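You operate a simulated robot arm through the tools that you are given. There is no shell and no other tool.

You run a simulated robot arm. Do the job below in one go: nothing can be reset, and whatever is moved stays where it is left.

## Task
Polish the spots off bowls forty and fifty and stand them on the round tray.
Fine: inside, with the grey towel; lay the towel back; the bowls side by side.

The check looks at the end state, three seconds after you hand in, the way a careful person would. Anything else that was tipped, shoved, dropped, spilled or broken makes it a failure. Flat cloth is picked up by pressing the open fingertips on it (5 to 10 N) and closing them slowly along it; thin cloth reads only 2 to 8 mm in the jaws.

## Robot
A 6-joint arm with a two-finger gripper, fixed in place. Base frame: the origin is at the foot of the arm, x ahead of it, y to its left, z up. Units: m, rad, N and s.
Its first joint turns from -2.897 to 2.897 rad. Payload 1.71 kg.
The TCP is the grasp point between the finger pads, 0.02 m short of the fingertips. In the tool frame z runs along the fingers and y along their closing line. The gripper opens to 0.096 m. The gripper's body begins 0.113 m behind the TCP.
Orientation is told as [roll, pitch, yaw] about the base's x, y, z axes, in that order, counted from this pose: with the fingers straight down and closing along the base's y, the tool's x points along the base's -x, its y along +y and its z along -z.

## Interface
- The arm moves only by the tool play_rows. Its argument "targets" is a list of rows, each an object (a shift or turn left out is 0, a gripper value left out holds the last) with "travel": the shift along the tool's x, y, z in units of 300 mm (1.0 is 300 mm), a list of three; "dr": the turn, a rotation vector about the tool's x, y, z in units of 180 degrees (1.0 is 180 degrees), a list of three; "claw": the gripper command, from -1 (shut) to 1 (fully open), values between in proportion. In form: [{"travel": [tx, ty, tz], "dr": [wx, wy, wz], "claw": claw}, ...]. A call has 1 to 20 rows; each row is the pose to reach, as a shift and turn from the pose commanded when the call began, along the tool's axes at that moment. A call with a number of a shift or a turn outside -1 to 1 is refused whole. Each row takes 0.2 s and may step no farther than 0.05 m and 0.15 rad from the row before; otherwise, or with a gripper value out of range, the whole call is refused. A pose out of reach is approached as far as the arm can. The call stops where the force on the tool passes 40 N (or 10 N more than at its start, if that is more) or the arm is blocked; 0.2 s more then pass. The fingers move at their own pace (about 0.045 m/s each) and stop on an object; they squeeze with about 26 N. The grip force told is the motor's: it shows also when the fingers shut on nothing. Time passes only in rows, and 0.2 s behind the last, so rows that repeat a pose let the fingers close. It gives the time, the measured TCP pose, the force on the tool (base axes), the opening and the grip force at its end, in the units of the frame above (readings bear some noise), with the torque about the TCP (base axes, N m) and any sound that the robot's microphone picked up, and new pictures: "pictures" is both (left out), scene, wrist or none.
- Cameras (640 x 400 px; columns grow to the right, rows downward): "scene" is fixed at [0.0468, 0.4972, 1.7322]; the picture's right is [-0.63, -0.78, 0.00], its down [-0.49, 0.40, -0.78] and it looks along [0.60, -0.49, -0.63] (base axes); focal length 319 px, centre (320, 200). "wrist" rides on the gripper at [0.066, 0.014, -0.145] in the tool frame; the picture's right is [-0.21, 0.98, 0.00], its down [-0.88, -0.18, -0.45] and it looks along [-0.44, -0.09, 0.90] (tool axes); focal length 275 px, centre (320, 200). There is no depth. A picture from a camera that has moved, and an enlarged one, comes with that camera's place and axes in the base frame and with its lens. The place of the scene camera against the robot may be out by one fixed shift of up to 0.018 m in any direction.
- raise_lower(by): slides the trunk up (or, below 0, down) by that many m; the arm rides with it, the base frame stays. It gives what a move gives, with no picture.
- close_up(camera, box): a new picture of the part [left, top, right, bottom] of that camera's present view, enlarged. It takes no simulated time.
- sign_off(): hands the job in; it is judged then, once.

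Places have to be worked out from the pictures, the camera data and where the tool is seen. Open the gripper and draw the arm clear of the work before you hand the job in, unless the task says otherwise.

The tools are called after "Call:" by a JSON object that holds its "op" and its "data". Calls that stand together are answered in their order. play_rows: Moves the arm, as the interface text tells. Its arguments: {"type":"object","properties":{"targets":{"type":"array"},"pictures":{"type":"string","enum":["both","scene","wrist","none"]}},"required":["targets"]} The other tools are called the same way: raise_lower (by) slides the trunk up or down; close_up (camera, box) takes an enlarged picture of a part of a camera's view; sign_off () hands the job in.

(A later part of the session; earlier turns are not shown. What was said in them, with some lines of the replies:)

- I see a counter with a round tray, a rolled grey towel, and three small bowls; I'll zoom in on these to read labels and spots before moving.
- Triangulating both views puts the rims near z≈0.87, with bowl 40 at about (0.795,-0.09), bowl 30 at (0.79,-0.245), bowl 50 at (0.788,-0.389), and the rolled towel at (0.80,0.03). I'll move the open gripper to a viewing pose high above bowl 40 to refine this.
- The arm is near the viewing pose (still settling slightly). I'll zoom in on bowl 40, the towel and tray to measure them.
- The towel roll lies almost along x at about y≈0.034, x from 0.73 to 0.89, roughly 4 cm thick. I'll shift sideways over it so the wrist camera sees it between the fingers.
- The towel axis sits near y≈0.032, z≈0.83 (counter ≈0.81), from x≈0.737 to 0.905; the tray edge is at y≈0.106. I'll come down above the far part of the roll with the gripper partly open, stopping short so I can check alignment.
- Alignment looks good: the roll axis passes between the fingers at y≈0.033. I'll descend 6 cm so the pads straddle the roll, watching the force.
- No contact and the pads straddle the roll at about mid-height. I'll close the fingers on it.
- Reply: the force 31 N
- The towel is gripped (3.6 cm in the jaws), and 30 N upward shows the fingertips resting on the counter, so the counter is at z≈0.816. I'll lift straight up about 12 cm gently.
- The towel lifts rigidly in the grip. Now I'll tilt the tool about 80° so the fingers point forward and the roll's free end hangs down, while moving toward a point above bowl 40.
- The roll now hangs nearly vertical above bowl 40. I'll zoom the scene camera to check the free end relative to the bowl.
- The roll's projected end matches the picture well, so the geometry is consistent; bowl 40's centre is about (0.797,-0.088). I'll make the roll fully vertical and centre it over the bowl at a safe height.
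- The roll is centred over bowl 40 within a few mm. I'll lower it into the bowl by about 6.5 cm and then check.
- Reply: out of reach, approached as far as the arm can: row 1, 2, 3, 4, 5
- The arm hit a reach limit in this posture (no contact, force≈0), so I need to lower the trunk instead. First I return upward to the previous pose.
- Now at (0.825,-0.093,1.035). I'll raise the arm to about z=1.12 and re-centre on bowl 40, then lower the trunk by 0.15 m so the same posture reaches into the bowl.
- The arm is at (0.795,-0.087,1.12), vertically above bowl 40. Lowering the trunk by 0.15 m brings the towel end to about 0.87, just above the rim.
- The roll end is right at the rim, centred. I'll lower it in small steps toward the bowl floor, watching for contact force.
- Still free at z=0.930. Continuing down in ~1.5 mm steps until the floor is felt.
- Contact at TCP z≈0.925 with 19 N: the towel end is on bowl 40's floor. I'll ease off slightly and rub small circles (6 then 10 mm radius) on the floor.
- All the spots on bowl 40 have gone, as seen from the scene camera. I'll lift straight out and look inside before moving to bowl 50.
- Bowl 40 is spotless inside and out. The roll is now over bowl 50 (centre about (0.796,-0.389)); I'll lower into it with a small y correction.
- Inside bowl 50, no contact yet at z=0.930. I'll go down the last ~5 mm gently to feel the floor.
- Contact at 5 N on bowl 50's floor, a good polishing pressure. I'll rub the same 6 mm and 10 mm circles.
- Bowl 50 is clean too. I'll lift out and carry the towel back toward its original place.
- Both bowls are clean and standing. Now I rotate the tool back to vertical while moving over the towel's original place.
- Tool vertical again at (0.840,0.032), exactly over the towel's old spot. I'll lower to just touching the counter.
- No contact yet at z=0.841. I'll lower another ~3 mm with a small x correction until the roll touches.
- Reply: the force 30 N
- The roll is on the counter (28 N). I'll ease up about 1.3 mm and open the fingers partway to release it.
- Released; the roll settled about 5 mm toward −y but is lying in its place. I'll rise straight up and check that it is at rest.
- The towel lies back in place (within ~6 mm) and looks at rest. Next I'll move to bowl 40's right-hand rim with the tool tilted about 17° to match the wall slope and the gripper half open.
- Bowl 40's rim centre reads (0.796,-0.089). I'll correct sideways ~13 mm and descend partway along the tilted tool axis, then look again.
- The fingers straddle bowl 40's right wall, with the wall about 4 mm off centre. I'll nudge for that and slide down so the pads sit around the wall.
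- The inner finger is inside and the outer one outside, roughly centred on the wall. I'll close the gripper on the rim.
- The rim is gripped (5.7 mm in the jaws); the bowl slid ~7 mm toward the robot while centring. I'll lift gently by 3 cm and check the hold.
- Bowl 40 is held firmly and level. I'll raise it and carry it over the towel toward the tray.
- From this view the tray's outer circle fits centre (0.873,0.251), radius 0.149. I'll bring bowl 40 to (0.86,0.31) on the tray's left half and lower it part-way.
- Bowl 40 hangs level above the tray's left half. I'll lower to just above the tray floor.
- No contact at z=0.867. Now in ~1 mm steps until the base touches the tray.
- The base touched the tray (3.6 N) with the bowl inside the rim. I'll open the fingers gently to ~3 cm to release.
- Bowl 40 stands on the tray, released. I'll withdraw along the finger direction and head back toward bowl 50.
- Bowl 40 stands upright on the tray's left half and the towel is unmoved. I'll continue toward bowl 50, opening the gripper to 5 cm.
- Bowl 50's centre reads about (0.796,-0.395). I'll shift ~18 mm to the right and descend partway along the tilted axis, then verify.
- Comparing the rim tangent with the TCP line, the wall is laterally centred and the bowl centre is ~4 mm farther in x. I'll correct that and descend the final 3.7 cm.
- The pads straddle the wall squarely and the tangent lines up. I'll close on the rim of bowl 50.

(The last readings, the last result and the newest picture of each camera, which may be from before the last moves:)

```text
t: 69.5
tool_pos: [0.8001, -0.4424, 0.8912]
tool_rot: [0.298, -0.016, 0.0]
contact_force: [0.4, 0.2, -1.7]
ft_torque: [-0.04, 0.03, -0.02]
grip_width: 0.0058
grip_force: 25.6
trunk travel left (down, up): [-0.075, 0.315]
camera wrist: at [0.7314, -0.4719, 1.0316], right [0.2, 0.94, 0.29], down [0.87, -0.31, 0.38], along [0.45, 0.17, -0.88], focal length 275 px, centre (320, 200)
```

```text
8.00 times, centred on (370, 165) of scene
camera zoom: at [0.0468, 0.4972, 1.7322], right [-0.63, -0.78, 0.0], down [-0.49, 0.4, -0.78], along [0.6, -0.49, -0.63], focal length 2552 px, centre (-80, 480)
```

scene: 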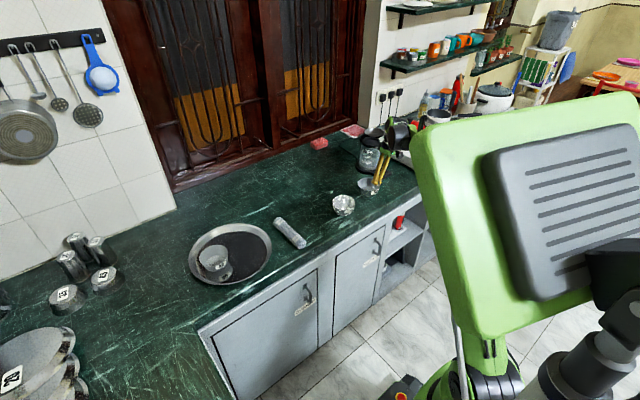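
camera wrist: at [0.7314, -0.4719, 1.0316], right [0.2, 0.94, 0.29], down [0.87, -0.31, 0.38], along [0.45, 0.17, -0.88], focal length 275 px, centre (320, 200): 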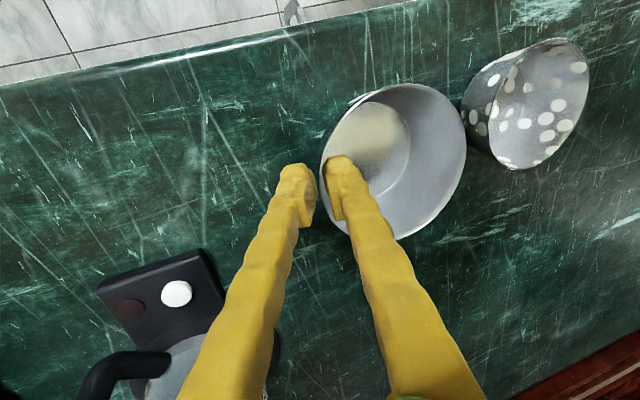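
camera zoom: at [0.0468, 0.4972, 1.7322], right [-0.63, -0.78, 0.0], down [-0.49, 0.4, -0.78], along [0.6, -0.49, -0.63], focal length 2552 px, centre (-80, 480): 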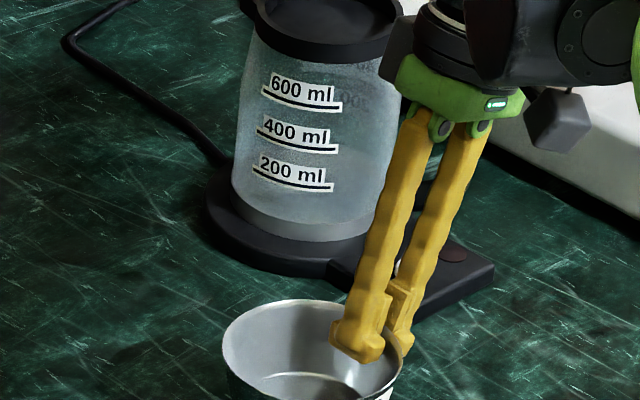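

Bowl 50 is held firmly, level and clear of the kettle. I'll raise it and carry it over toward the tray.

Call:
{"op": "play_rows", "data": {"targets": [{"travel": [0, 0.023, -0.074]}, {"travel": [0, 0.046, -0.149]}, {"travel": [0, 0.069, -0.223]}, {"travel": [-0.005, 0.13, -0.205]}, {"travel": [-0.015, 0.22, -0.177]}, {"travel": [-0.028, 0.32, -0.146]}, {"travel": [-0.041, 0.42, -0.115]}, {"travel": [-0.054, 0.52, -0.084]}, {"travel": [-0.067, 0.62, -0.053]}, {"travel": [-0.08, 0.72, -0.023]}, {"travel": [-0.09, 0.82, 0.008]}, {"travel": [-0.1, 0.929, 0.0416]}, {"travel": [-0.1, 0.929, 0.0416]}], "pictures": "none"}}

Call:
{"op": "play_rows", "data": {"targets": [{"travel": [-0.01, 0.08, 0.025]}, {"travel": [-0.02, 0.18, 0.055]}, {"travel": [-0.032, 0.28, 0.086]}, {"travel": [-0.044, 0.38, 0.117]}, {"travel": [-0.056, 0.48, 0.148]}, {"travel": [-0.068, 0.58, 0.178]}, {"travel": [-0.08, 0.68, 0.209]}, {"travel": [-0.09, 0.79, 0.243]}, {"travel": [-0.1, 0.892, 0.2744]}, {"travel": [-0.1, 0.892, 0.2744]}]}}

Call:
{"op": "close_up", "data": {"camera": "scene", "box": [164, 200, 324, 300]}}

```text
t: 72.3
tool_pos: [0.8265, -0.1715, 0.9611]
tool_rot: [0.297, -0.015, 0.001]
contact_force: [0.1, 0.4, -1.5]
ft_torque: [-0.03, -0.01, 0.0]
grip_width: 0.0063
grip_force: 25.6
trunk travel left (down, up): [-0.075, 0.315]
```

```text
t: 74.5
tool_pos: [0.8578, 0.1096, 0.9599]
tool_rot: [0.297, -0.017, 0.0]
contact_force: [-0.9, 0.3, -1.0]
ft_torque: [-0.08, -0.02, 0.0]
grip_width: 0.006
grip_force: 25.5
trunk travel left (down, up): [-0.075, 0.315]
camera wrist: at [0.7892, 0.0796, 1.1023], right [0.2, 0.94, 0.29], down [0.87, -0.31, 0.38], along [0.45, 0.17, -0.88], focal length 275 px, centre (320, 200)
```

scene: 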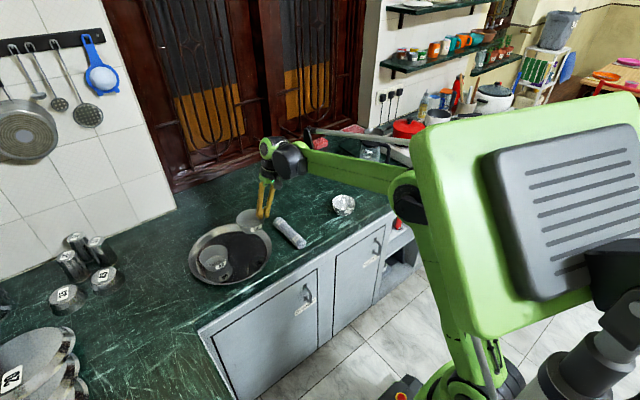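
wrist: 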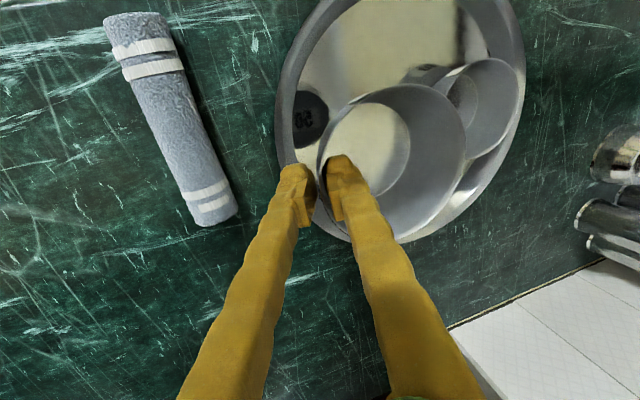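

```text
4.00 times, centred on (244, 250) of scene
camera zoom: at [0.0468, 0.4972, 1.7322], right [-0.63, -0.78, 0.0], down [-0.49, 0.4, -0.78], along [0.6, -0.49, -0.63], focal length 1276 px, centre (624, 0)
```

zoom: 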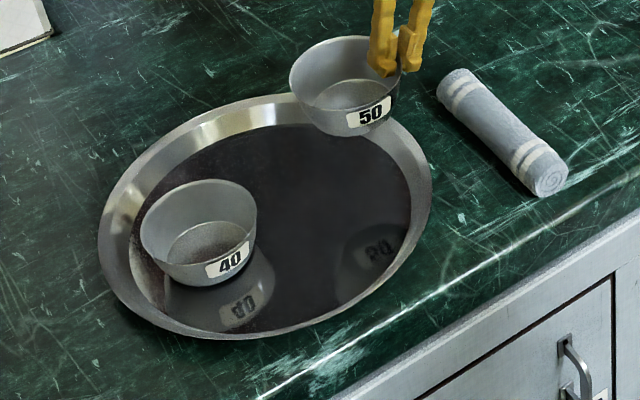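

Bowl 50 is above the tray's right part, as computed. I'll move it over (0.867,0.197), beside bowl 40, and lower to just above the tray.

Call:
{"op": "play_rows", "data": {"targets": [{"travel": [-0.021, 0.061, 0.019]}, {"travel": [-0.042, 0.1224, 0.0376]}, {"travel": [-0.042, 0.103, 0.1]}, {"travel": [-0.042, 0.083, 0.165]}, {"travel": [-0.042, 0.0636, 0.2286]}, {"travel": [-0.042, 0.0636, 0.2286]}]}}

Call:
{"op": "close_up", "data": {"camera": "scene", "box": [164, 200, 292, 280]}}

```text
t: 76.0
tool_pos: [0.8703, 0.1474, 0.8992]
tool_rot: [0.296, -0.016, 0.0]
contact_force: [0.6, 0.2, -1.4]
ft_torque: [-0.03, -0.01, 0.01]
grip_width: 0.0062
grip_force: 26.0
trunk travel left (down, up): [-0.075, 0.315]
camera wrist: at [0.8029, 0.1177, 1.041], right [0.2, 0.94, 0.29], down [0.87, -0.31, 0.38], along [0.45, 0.17, -0.88], focal length 275 px, centre (320, 200)
```

scene: 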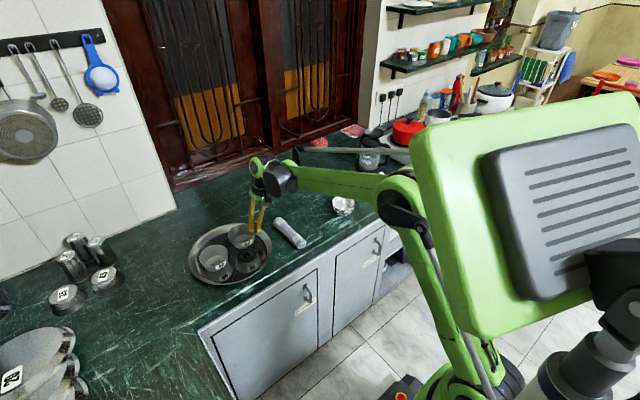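
wrist: 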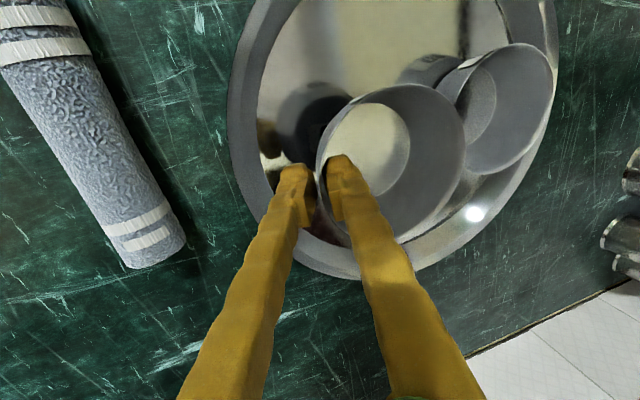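

```text
5.00 times, centred on (228, 240) of scene
camera zoom: at [0.0468, 0.4972, 1.7322], right [-0.63, -0.78, 0.0], down [-0.49, 0.4, -0.78], along [0.6, -0.49, -0.63], focal length 1595 px, centre (780, 0)
```

zoom: 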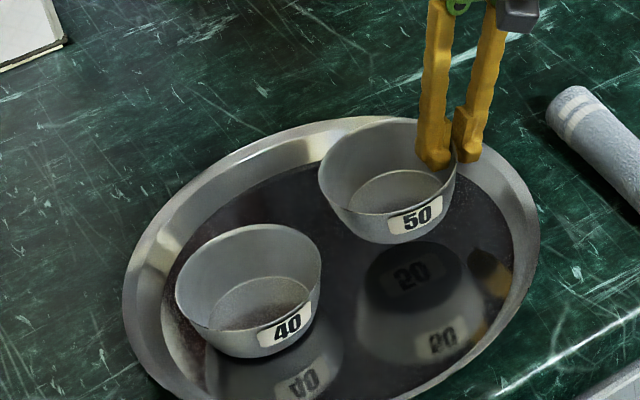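

Clear of bowl 40 and inside the tray. Lowering to just above the floor.

Call:
{"op": "play_rows", "data": {"targets": [{"travel": [0, -0.0105, 0.034]}, {"travel": [0, -0.02, 0.065]}, {"travel": [0, -0.0265, 0.086]}, {"travel": [0, -0.0286, 0.093]}, {"travel": [0, -0.0286, 0.093]}], "pictures": "none"}}

Call:
{"op": "play_rows", "data": {"targets": [{"travel": [0, -0.001, 0.0032]}, {"travel": [0, -0.002, 0.0064]}, {"travel": [0, -0.003, 0.0096]}, {"travel": [0, -0.003, 0.0096]}], "pictures": "scene"}}

Call:
{"op": "close_up", "data": {"camera": "scene", "box": [164, 200, 292, 280]}}

```text
t: 77.2
tool_pos: [0.8716, 0.1471, 0.8712]
tool_rot: [0.297, -0.016, -0.001]
contact_force: [0.6, -0.2, -0.6]
ft_torque: [-0.02, 0.0, 0.0]
grip_width: 0.0057
grip_force: 25.9
trunk travel left (down, up): [-0.075, 0.315]
```

```text
t: 78.2
tool_pos: [0.8717, 0.1472, 0.8698]
tool_rot: [0.297, -0.014, 0.001]
contact_force: [0.3, 0.0, -0.2]
ft_torque: [-0.04, 0.0, 0.0]
grip_width: 0.006
grip_force: 25.9
trunk travel left (down, up): [-0.075, 0.315]
```

scene: 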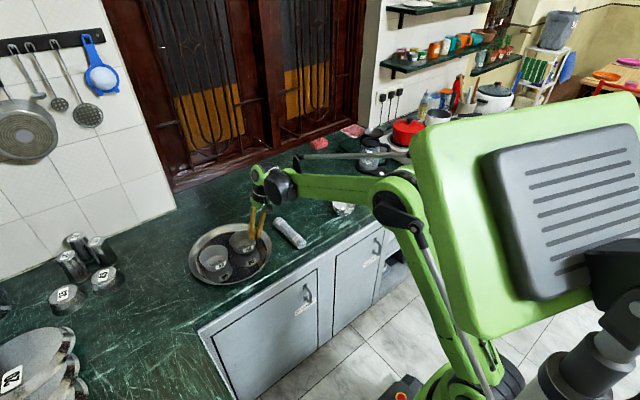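

```text
5.00 times, centred on (228, 240) of scene
camera zoom: at [0.0468, 0.4972, 1.7322], right [-0.63, -0.78, 0.0], down [-0.49, 0.4, -0.78], along [0.6, -0.49, -0.63], focal length 1595 px, centre (780, 0)
```

zoom: 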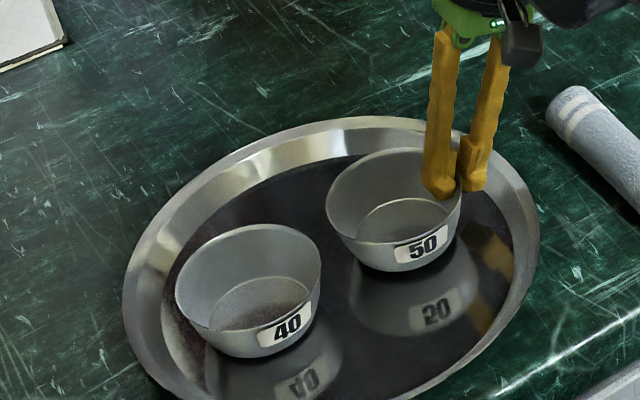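

Not touching yet. I'll continue down another ~4 mm in 1 mm steps.

Call:
{"op": "play_rows", "data": {"targets": [{"travel": [0, -0.001, 0.0032]}, {"travel": [0, -0.002, 0.0064]}, {"travel": [0, -0.003, 0.0096]}, {"travel": [0, -0.003, 0.0096]}], "pictures": "none"}}

```text
t: 79.2
tool_pos: [0.873, 0.147, 0.8655]
tool_rot: [0.296, -0.017, 0.001]
contact_force: [0.3, -0.2, -0.5]
ft_torque: [-0.04, 0.0, -0.03]
grip_width: 0.0057
grip_force: 26.2
trunk travel left (down, up): [-0.075, 0.315]
```

Still hanging free at z≈0.8655 (bowl 40 touched at 0.865). Another 2 mm in fine steps.

Call:
{"op": "play_rows", "data": {"targets": [{"travel": [0, -0.0006, 0.002]}, {"travel": [0, -0.0012, 0.004]}, {"travel": [0, -0.0018, 0.006]}, {"travel": [0, -0.0018, 0.006]}], "pictures": "none"}}

```text
t: 80.2
tool_pos: [0.8733, 0.1472, 0.8644]
tool_rot: [0.295, -0.017, -0.001]
contact_force: [-0.2, -1.2, 5.8]
ft_torque: [0.07, -0.19, -0.06]
grip_width: 0.0059
grip_force: 26.4
trunk travel left (down, up): [-0.075, 0.315]
```

Contact at 5.8 N: bowl 50 is on the tray. I'll open the fingers gently to release it.

Call:
{"op": "play_rows", "data": {"targets": [{"travel": [0, 0, 0], "claw": -0.8}, {"travel": [0, 0, 0], "claw": -0.6}, {"travel": [0, 0, 0], "claw": -0.45}, {"travel": [0, 0, 0], "claw": -0.4}, {"travel": [0, 0, 0], "claw": -0.4}], "pictures": "wrist"}}

Call:
{"op": "close_up", "data": {"camera": "scene", "box": [164, 200, 292, 280]}}

```text
t: 81.3
tool_pos: [0.8744, 0.1478, 0.8635]
tool_rot: [0.295, -0.016, 0.0]
contact_force: [-0.3, -0.1, -0.5]
ft_torque: [-0.01, -0.04, -0.02]
grip_width: 0.0289
grip_force: 0.0
trunk travel left (down, up): [-0.075, 0.315]
camera wrist: at [0.8048, 0.1176, 1.0042], right [0.2, 0.94, 0.29], down [0.87, -0.31, 0.38], along [0.45, 0.17, -0.88], focal length 275 px, centre (320, 200)
```

wrist: 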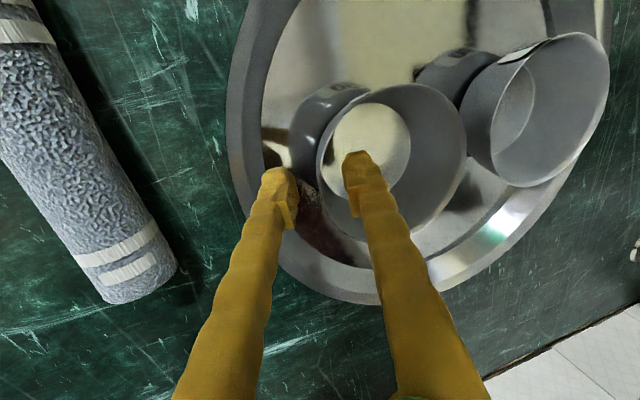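

```text
5.00 times, centred on (228, 240) of scene
camera zoom: at [0.0468, 0.4972, 1.7322], right [-0.63, -0.78, 0.0], down [-0.49, 0.4, -0.78], along [0.6, -0.49, -0.63], focal length 1595 px, centre (780, 0)
```

zoom: 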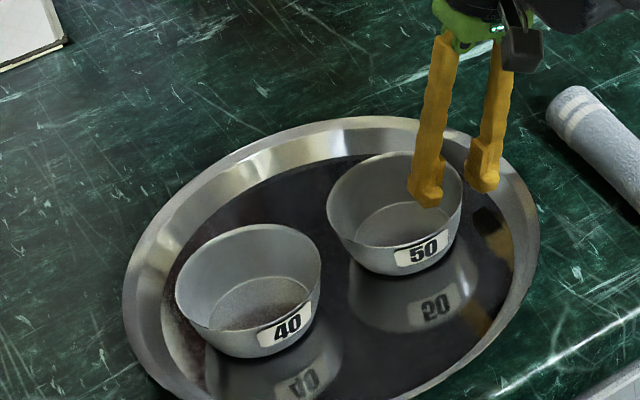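

Both bowls stand side by side on the tray, released. I'll withdraw along the finger axis, then up and back toward the robot.

Call:
{"op": "play_rows", "data": {"targets": [{"travel": [0, 0, -0.05]}, {"travel": [0, 0, -0.12]}, {"travel": [0, 0, -0.22]}, {"travel": [0, 0, -0.35]}, {"travel": [0.05, 0.03, -0.45]}, {"travel": [0.16, 0.06, -0.55]}, {"travel": [0.28, 0.09, -0.62]}, {"travel": [0.41, 0.1, -0.66]}, {"travel": [0.54, 0.1, -0.67]}, {"travel": [0.67, 0.1, -0.67]}, {"travel": [0.8, 0.1, -0.67], "claw": 0.5}, {"travel": [0.8, 0.1, -0.67]}]}}

Call:
{"op": "close_up", "data": {"camera": "scene", "box": [164, 190, 324, 290]}}

Call:
{"op": "close_up", "data": {"camera": "scene", "box": [280, 120, 440, 220]}}

```text
t: 84.0
tool_pos: [0.6296, 0.1177, 1.0578]
tool_rot: [0.297, -0.016, 0.001]
contact_force: [0.1, 0.4, 0.3]
ft_torque: [0.0, 0.01, -0.01]
grip_width: 0.0724
grip_force: 0.0
trunk travel left (down, up): [-0.075, 0.315]
camera wrist: at [0.5608, 0.0886, 1.1983], right [0.2, 0.94, 0.29], down [0.87, -0.31, 0.39], along [0.45, 0.17, -0.88], focal length 275 px, centre (320, 200)
```

scene: 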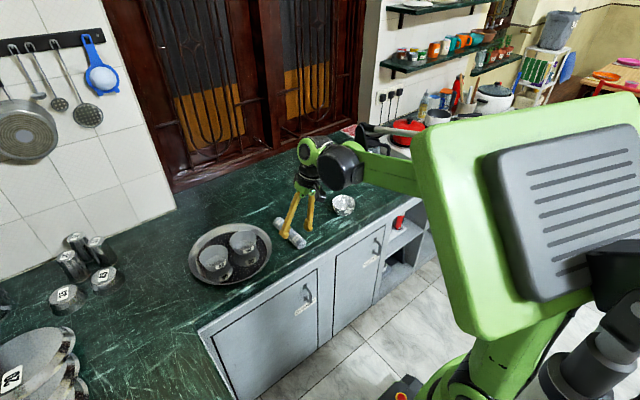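
wrist: 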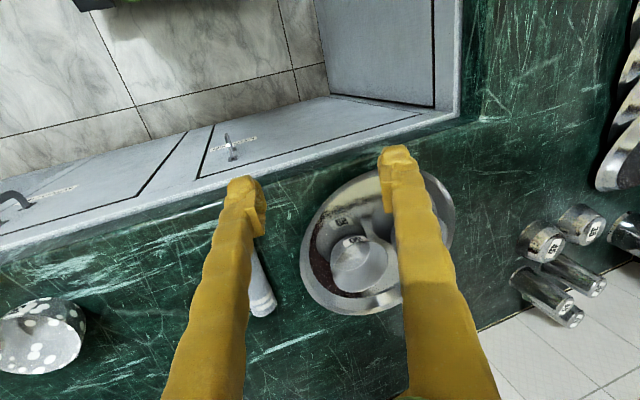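

```text
4.00 times, centred on (244, 240) of scene
camera zoom: at [0.0468, 0.4972, 1.7322], right [-0.63, -0.78, 0.0], down [-0.49, 0.4, -0.78], along [0.6, -0.49, -0.63], focal length 1276 px, centre (624, 40)
```

zoom: 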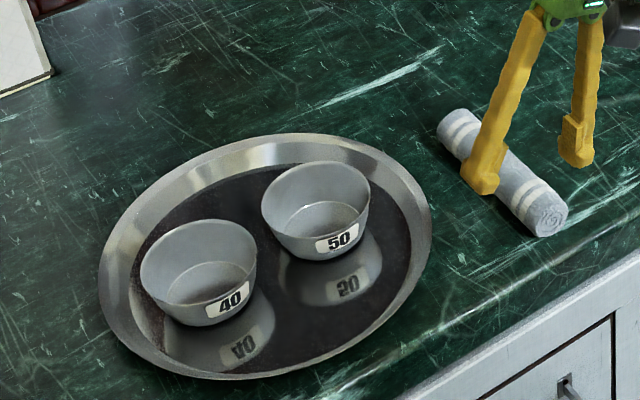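

```text
4.00 times, centred on (360, 170) of scene
camera zoom: at [0.0468, 0.4972, 1.7322], right [-0.63, -0.78, 0.0], down [-0.49, 0.4, -0.78], along [0.6, -0.49, -0.63], focal length 1276 px, centre (160, 320)
```

zoom: 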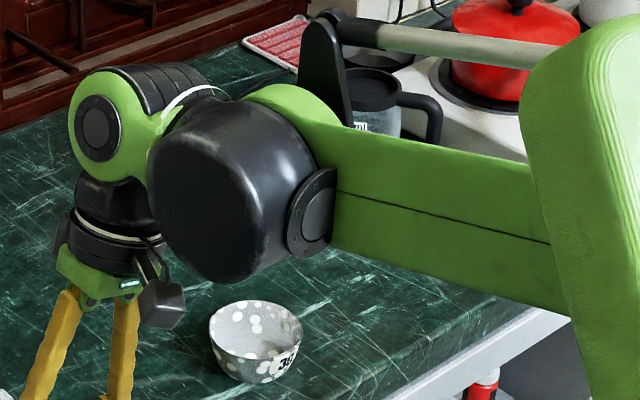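

Everything is in place: both bowls clean and side by side on the tray, towel within a few mm of its original spot, bowl 30 and kettle untouched. I'll draw the arm a bit farther up and back with the gripper open.

Call:
{"op": "play_rows", "data": {"targets": [{"travel": [0.08, 0.02, -0.08], "claw": 1}, {"travel": [0.16, 0.04, -0.15]}, {"travel": [0.25, 0.06, -0.21]}, {"travel": [0.33, 0.078, -0.255]}, {"travel": [0.33, 0.078, -0.255]}]}}

Call:
{"op": "close_up", "data": {"camera": "wrist", "box": [240, 120, 480, 270]}}

Call:
{"op": "close_up", "data": {"camera": "scene", "box": [164, 180, 356, 300]}}

```text
t: 85.2
tool_pos: [0.531, 0.1186, 1.138]
tool_rot: [0.298, -0.016, 0.0]
contact_force: [0.0, 0.0, 0.0]
ft_torque: [-0.01, -0.06, 0.0]
grip_width: 0.0959
grip_force: 0.1
trunk travel left (down, up): [-0.075, 0.315]
camera wrist: at [0.4618, 0.0894, 1.2782], right [0.2, 0.94, 0.29], down [0.87, -0.31, 0.39], along [0.45, 0.17, -0.88], focal length 275 px, centre (320, 200)
```

scene: 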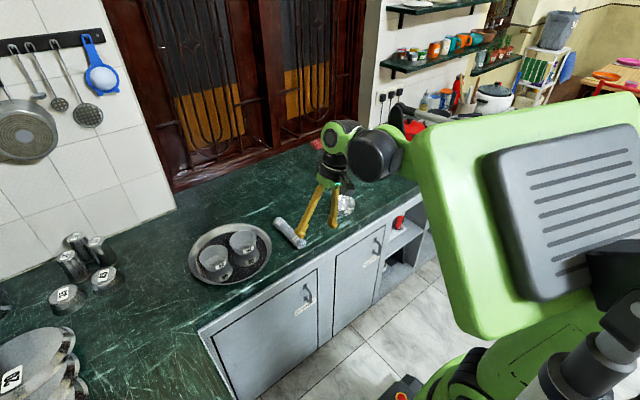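
wrist: 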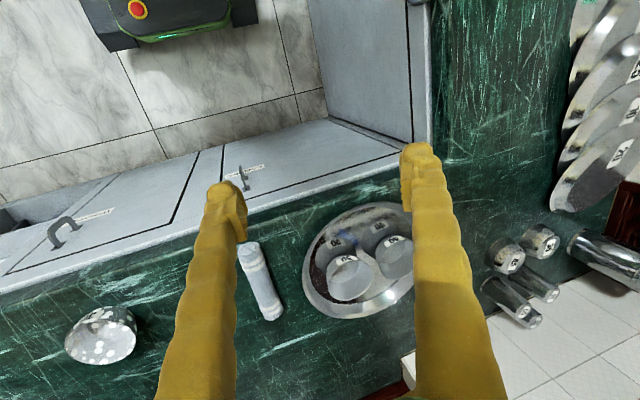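

```text
2.67 times, centred on (360, 195) of wrist
camera zoom: at [0.4618, 0.0894, 1.2782], right [0.2, 0.94, 0.29], down [0.87, -0.31, 0.39], along [0.45, 0.17, -0.88], focal length 734 px, centre (213, 213)
```

zoom: 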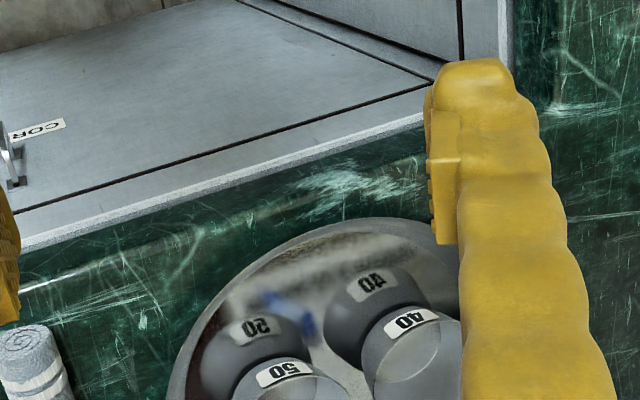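

```text
3.33 times, centred on (260, 240) of scene
camera zoom: at [0.0468, 0.4972, 1.7322], right [-0.63, -0.78, 0.0], down [-0.49, 0.4, -0.78], along [0.6, -0.49, -0.63], focal length 1063 px, centre (520, 67)
```

zoom: 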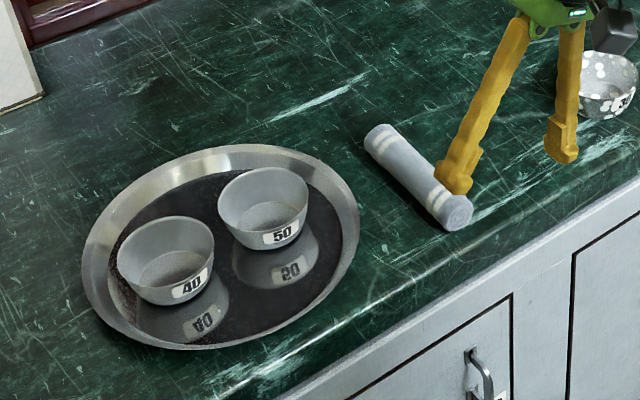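

The final pictures show bowls 40 and 50 spotless and upright side by side on the round tray. The towel lies back in its place, bowl 30 and everything else is undisturbed, and the arm is clear with the gripper open. Handing in.

Call:
{"op": "sign_off", "data": {}}

```text
The job is handed in.
```

Bowls 40 and 50 are polished clean inside with the grey towel and stand upright, side by side, on the round tray. In the last pictures neither bowl has any spots left, inside or out.

- **Towel:** it is back in its original place, a few millimetres from where it lay at the start.
- **Everything else:** bowl 30, the kettle and the tray look unmoved in the final pictures.
- **Arm:** the gripper is open and the arm is drawn back clear of the counter. The trunk is still 0.15 m lower than at the start; I lowered it because the arm could not otherwise reach into the bowls with the towel upright.
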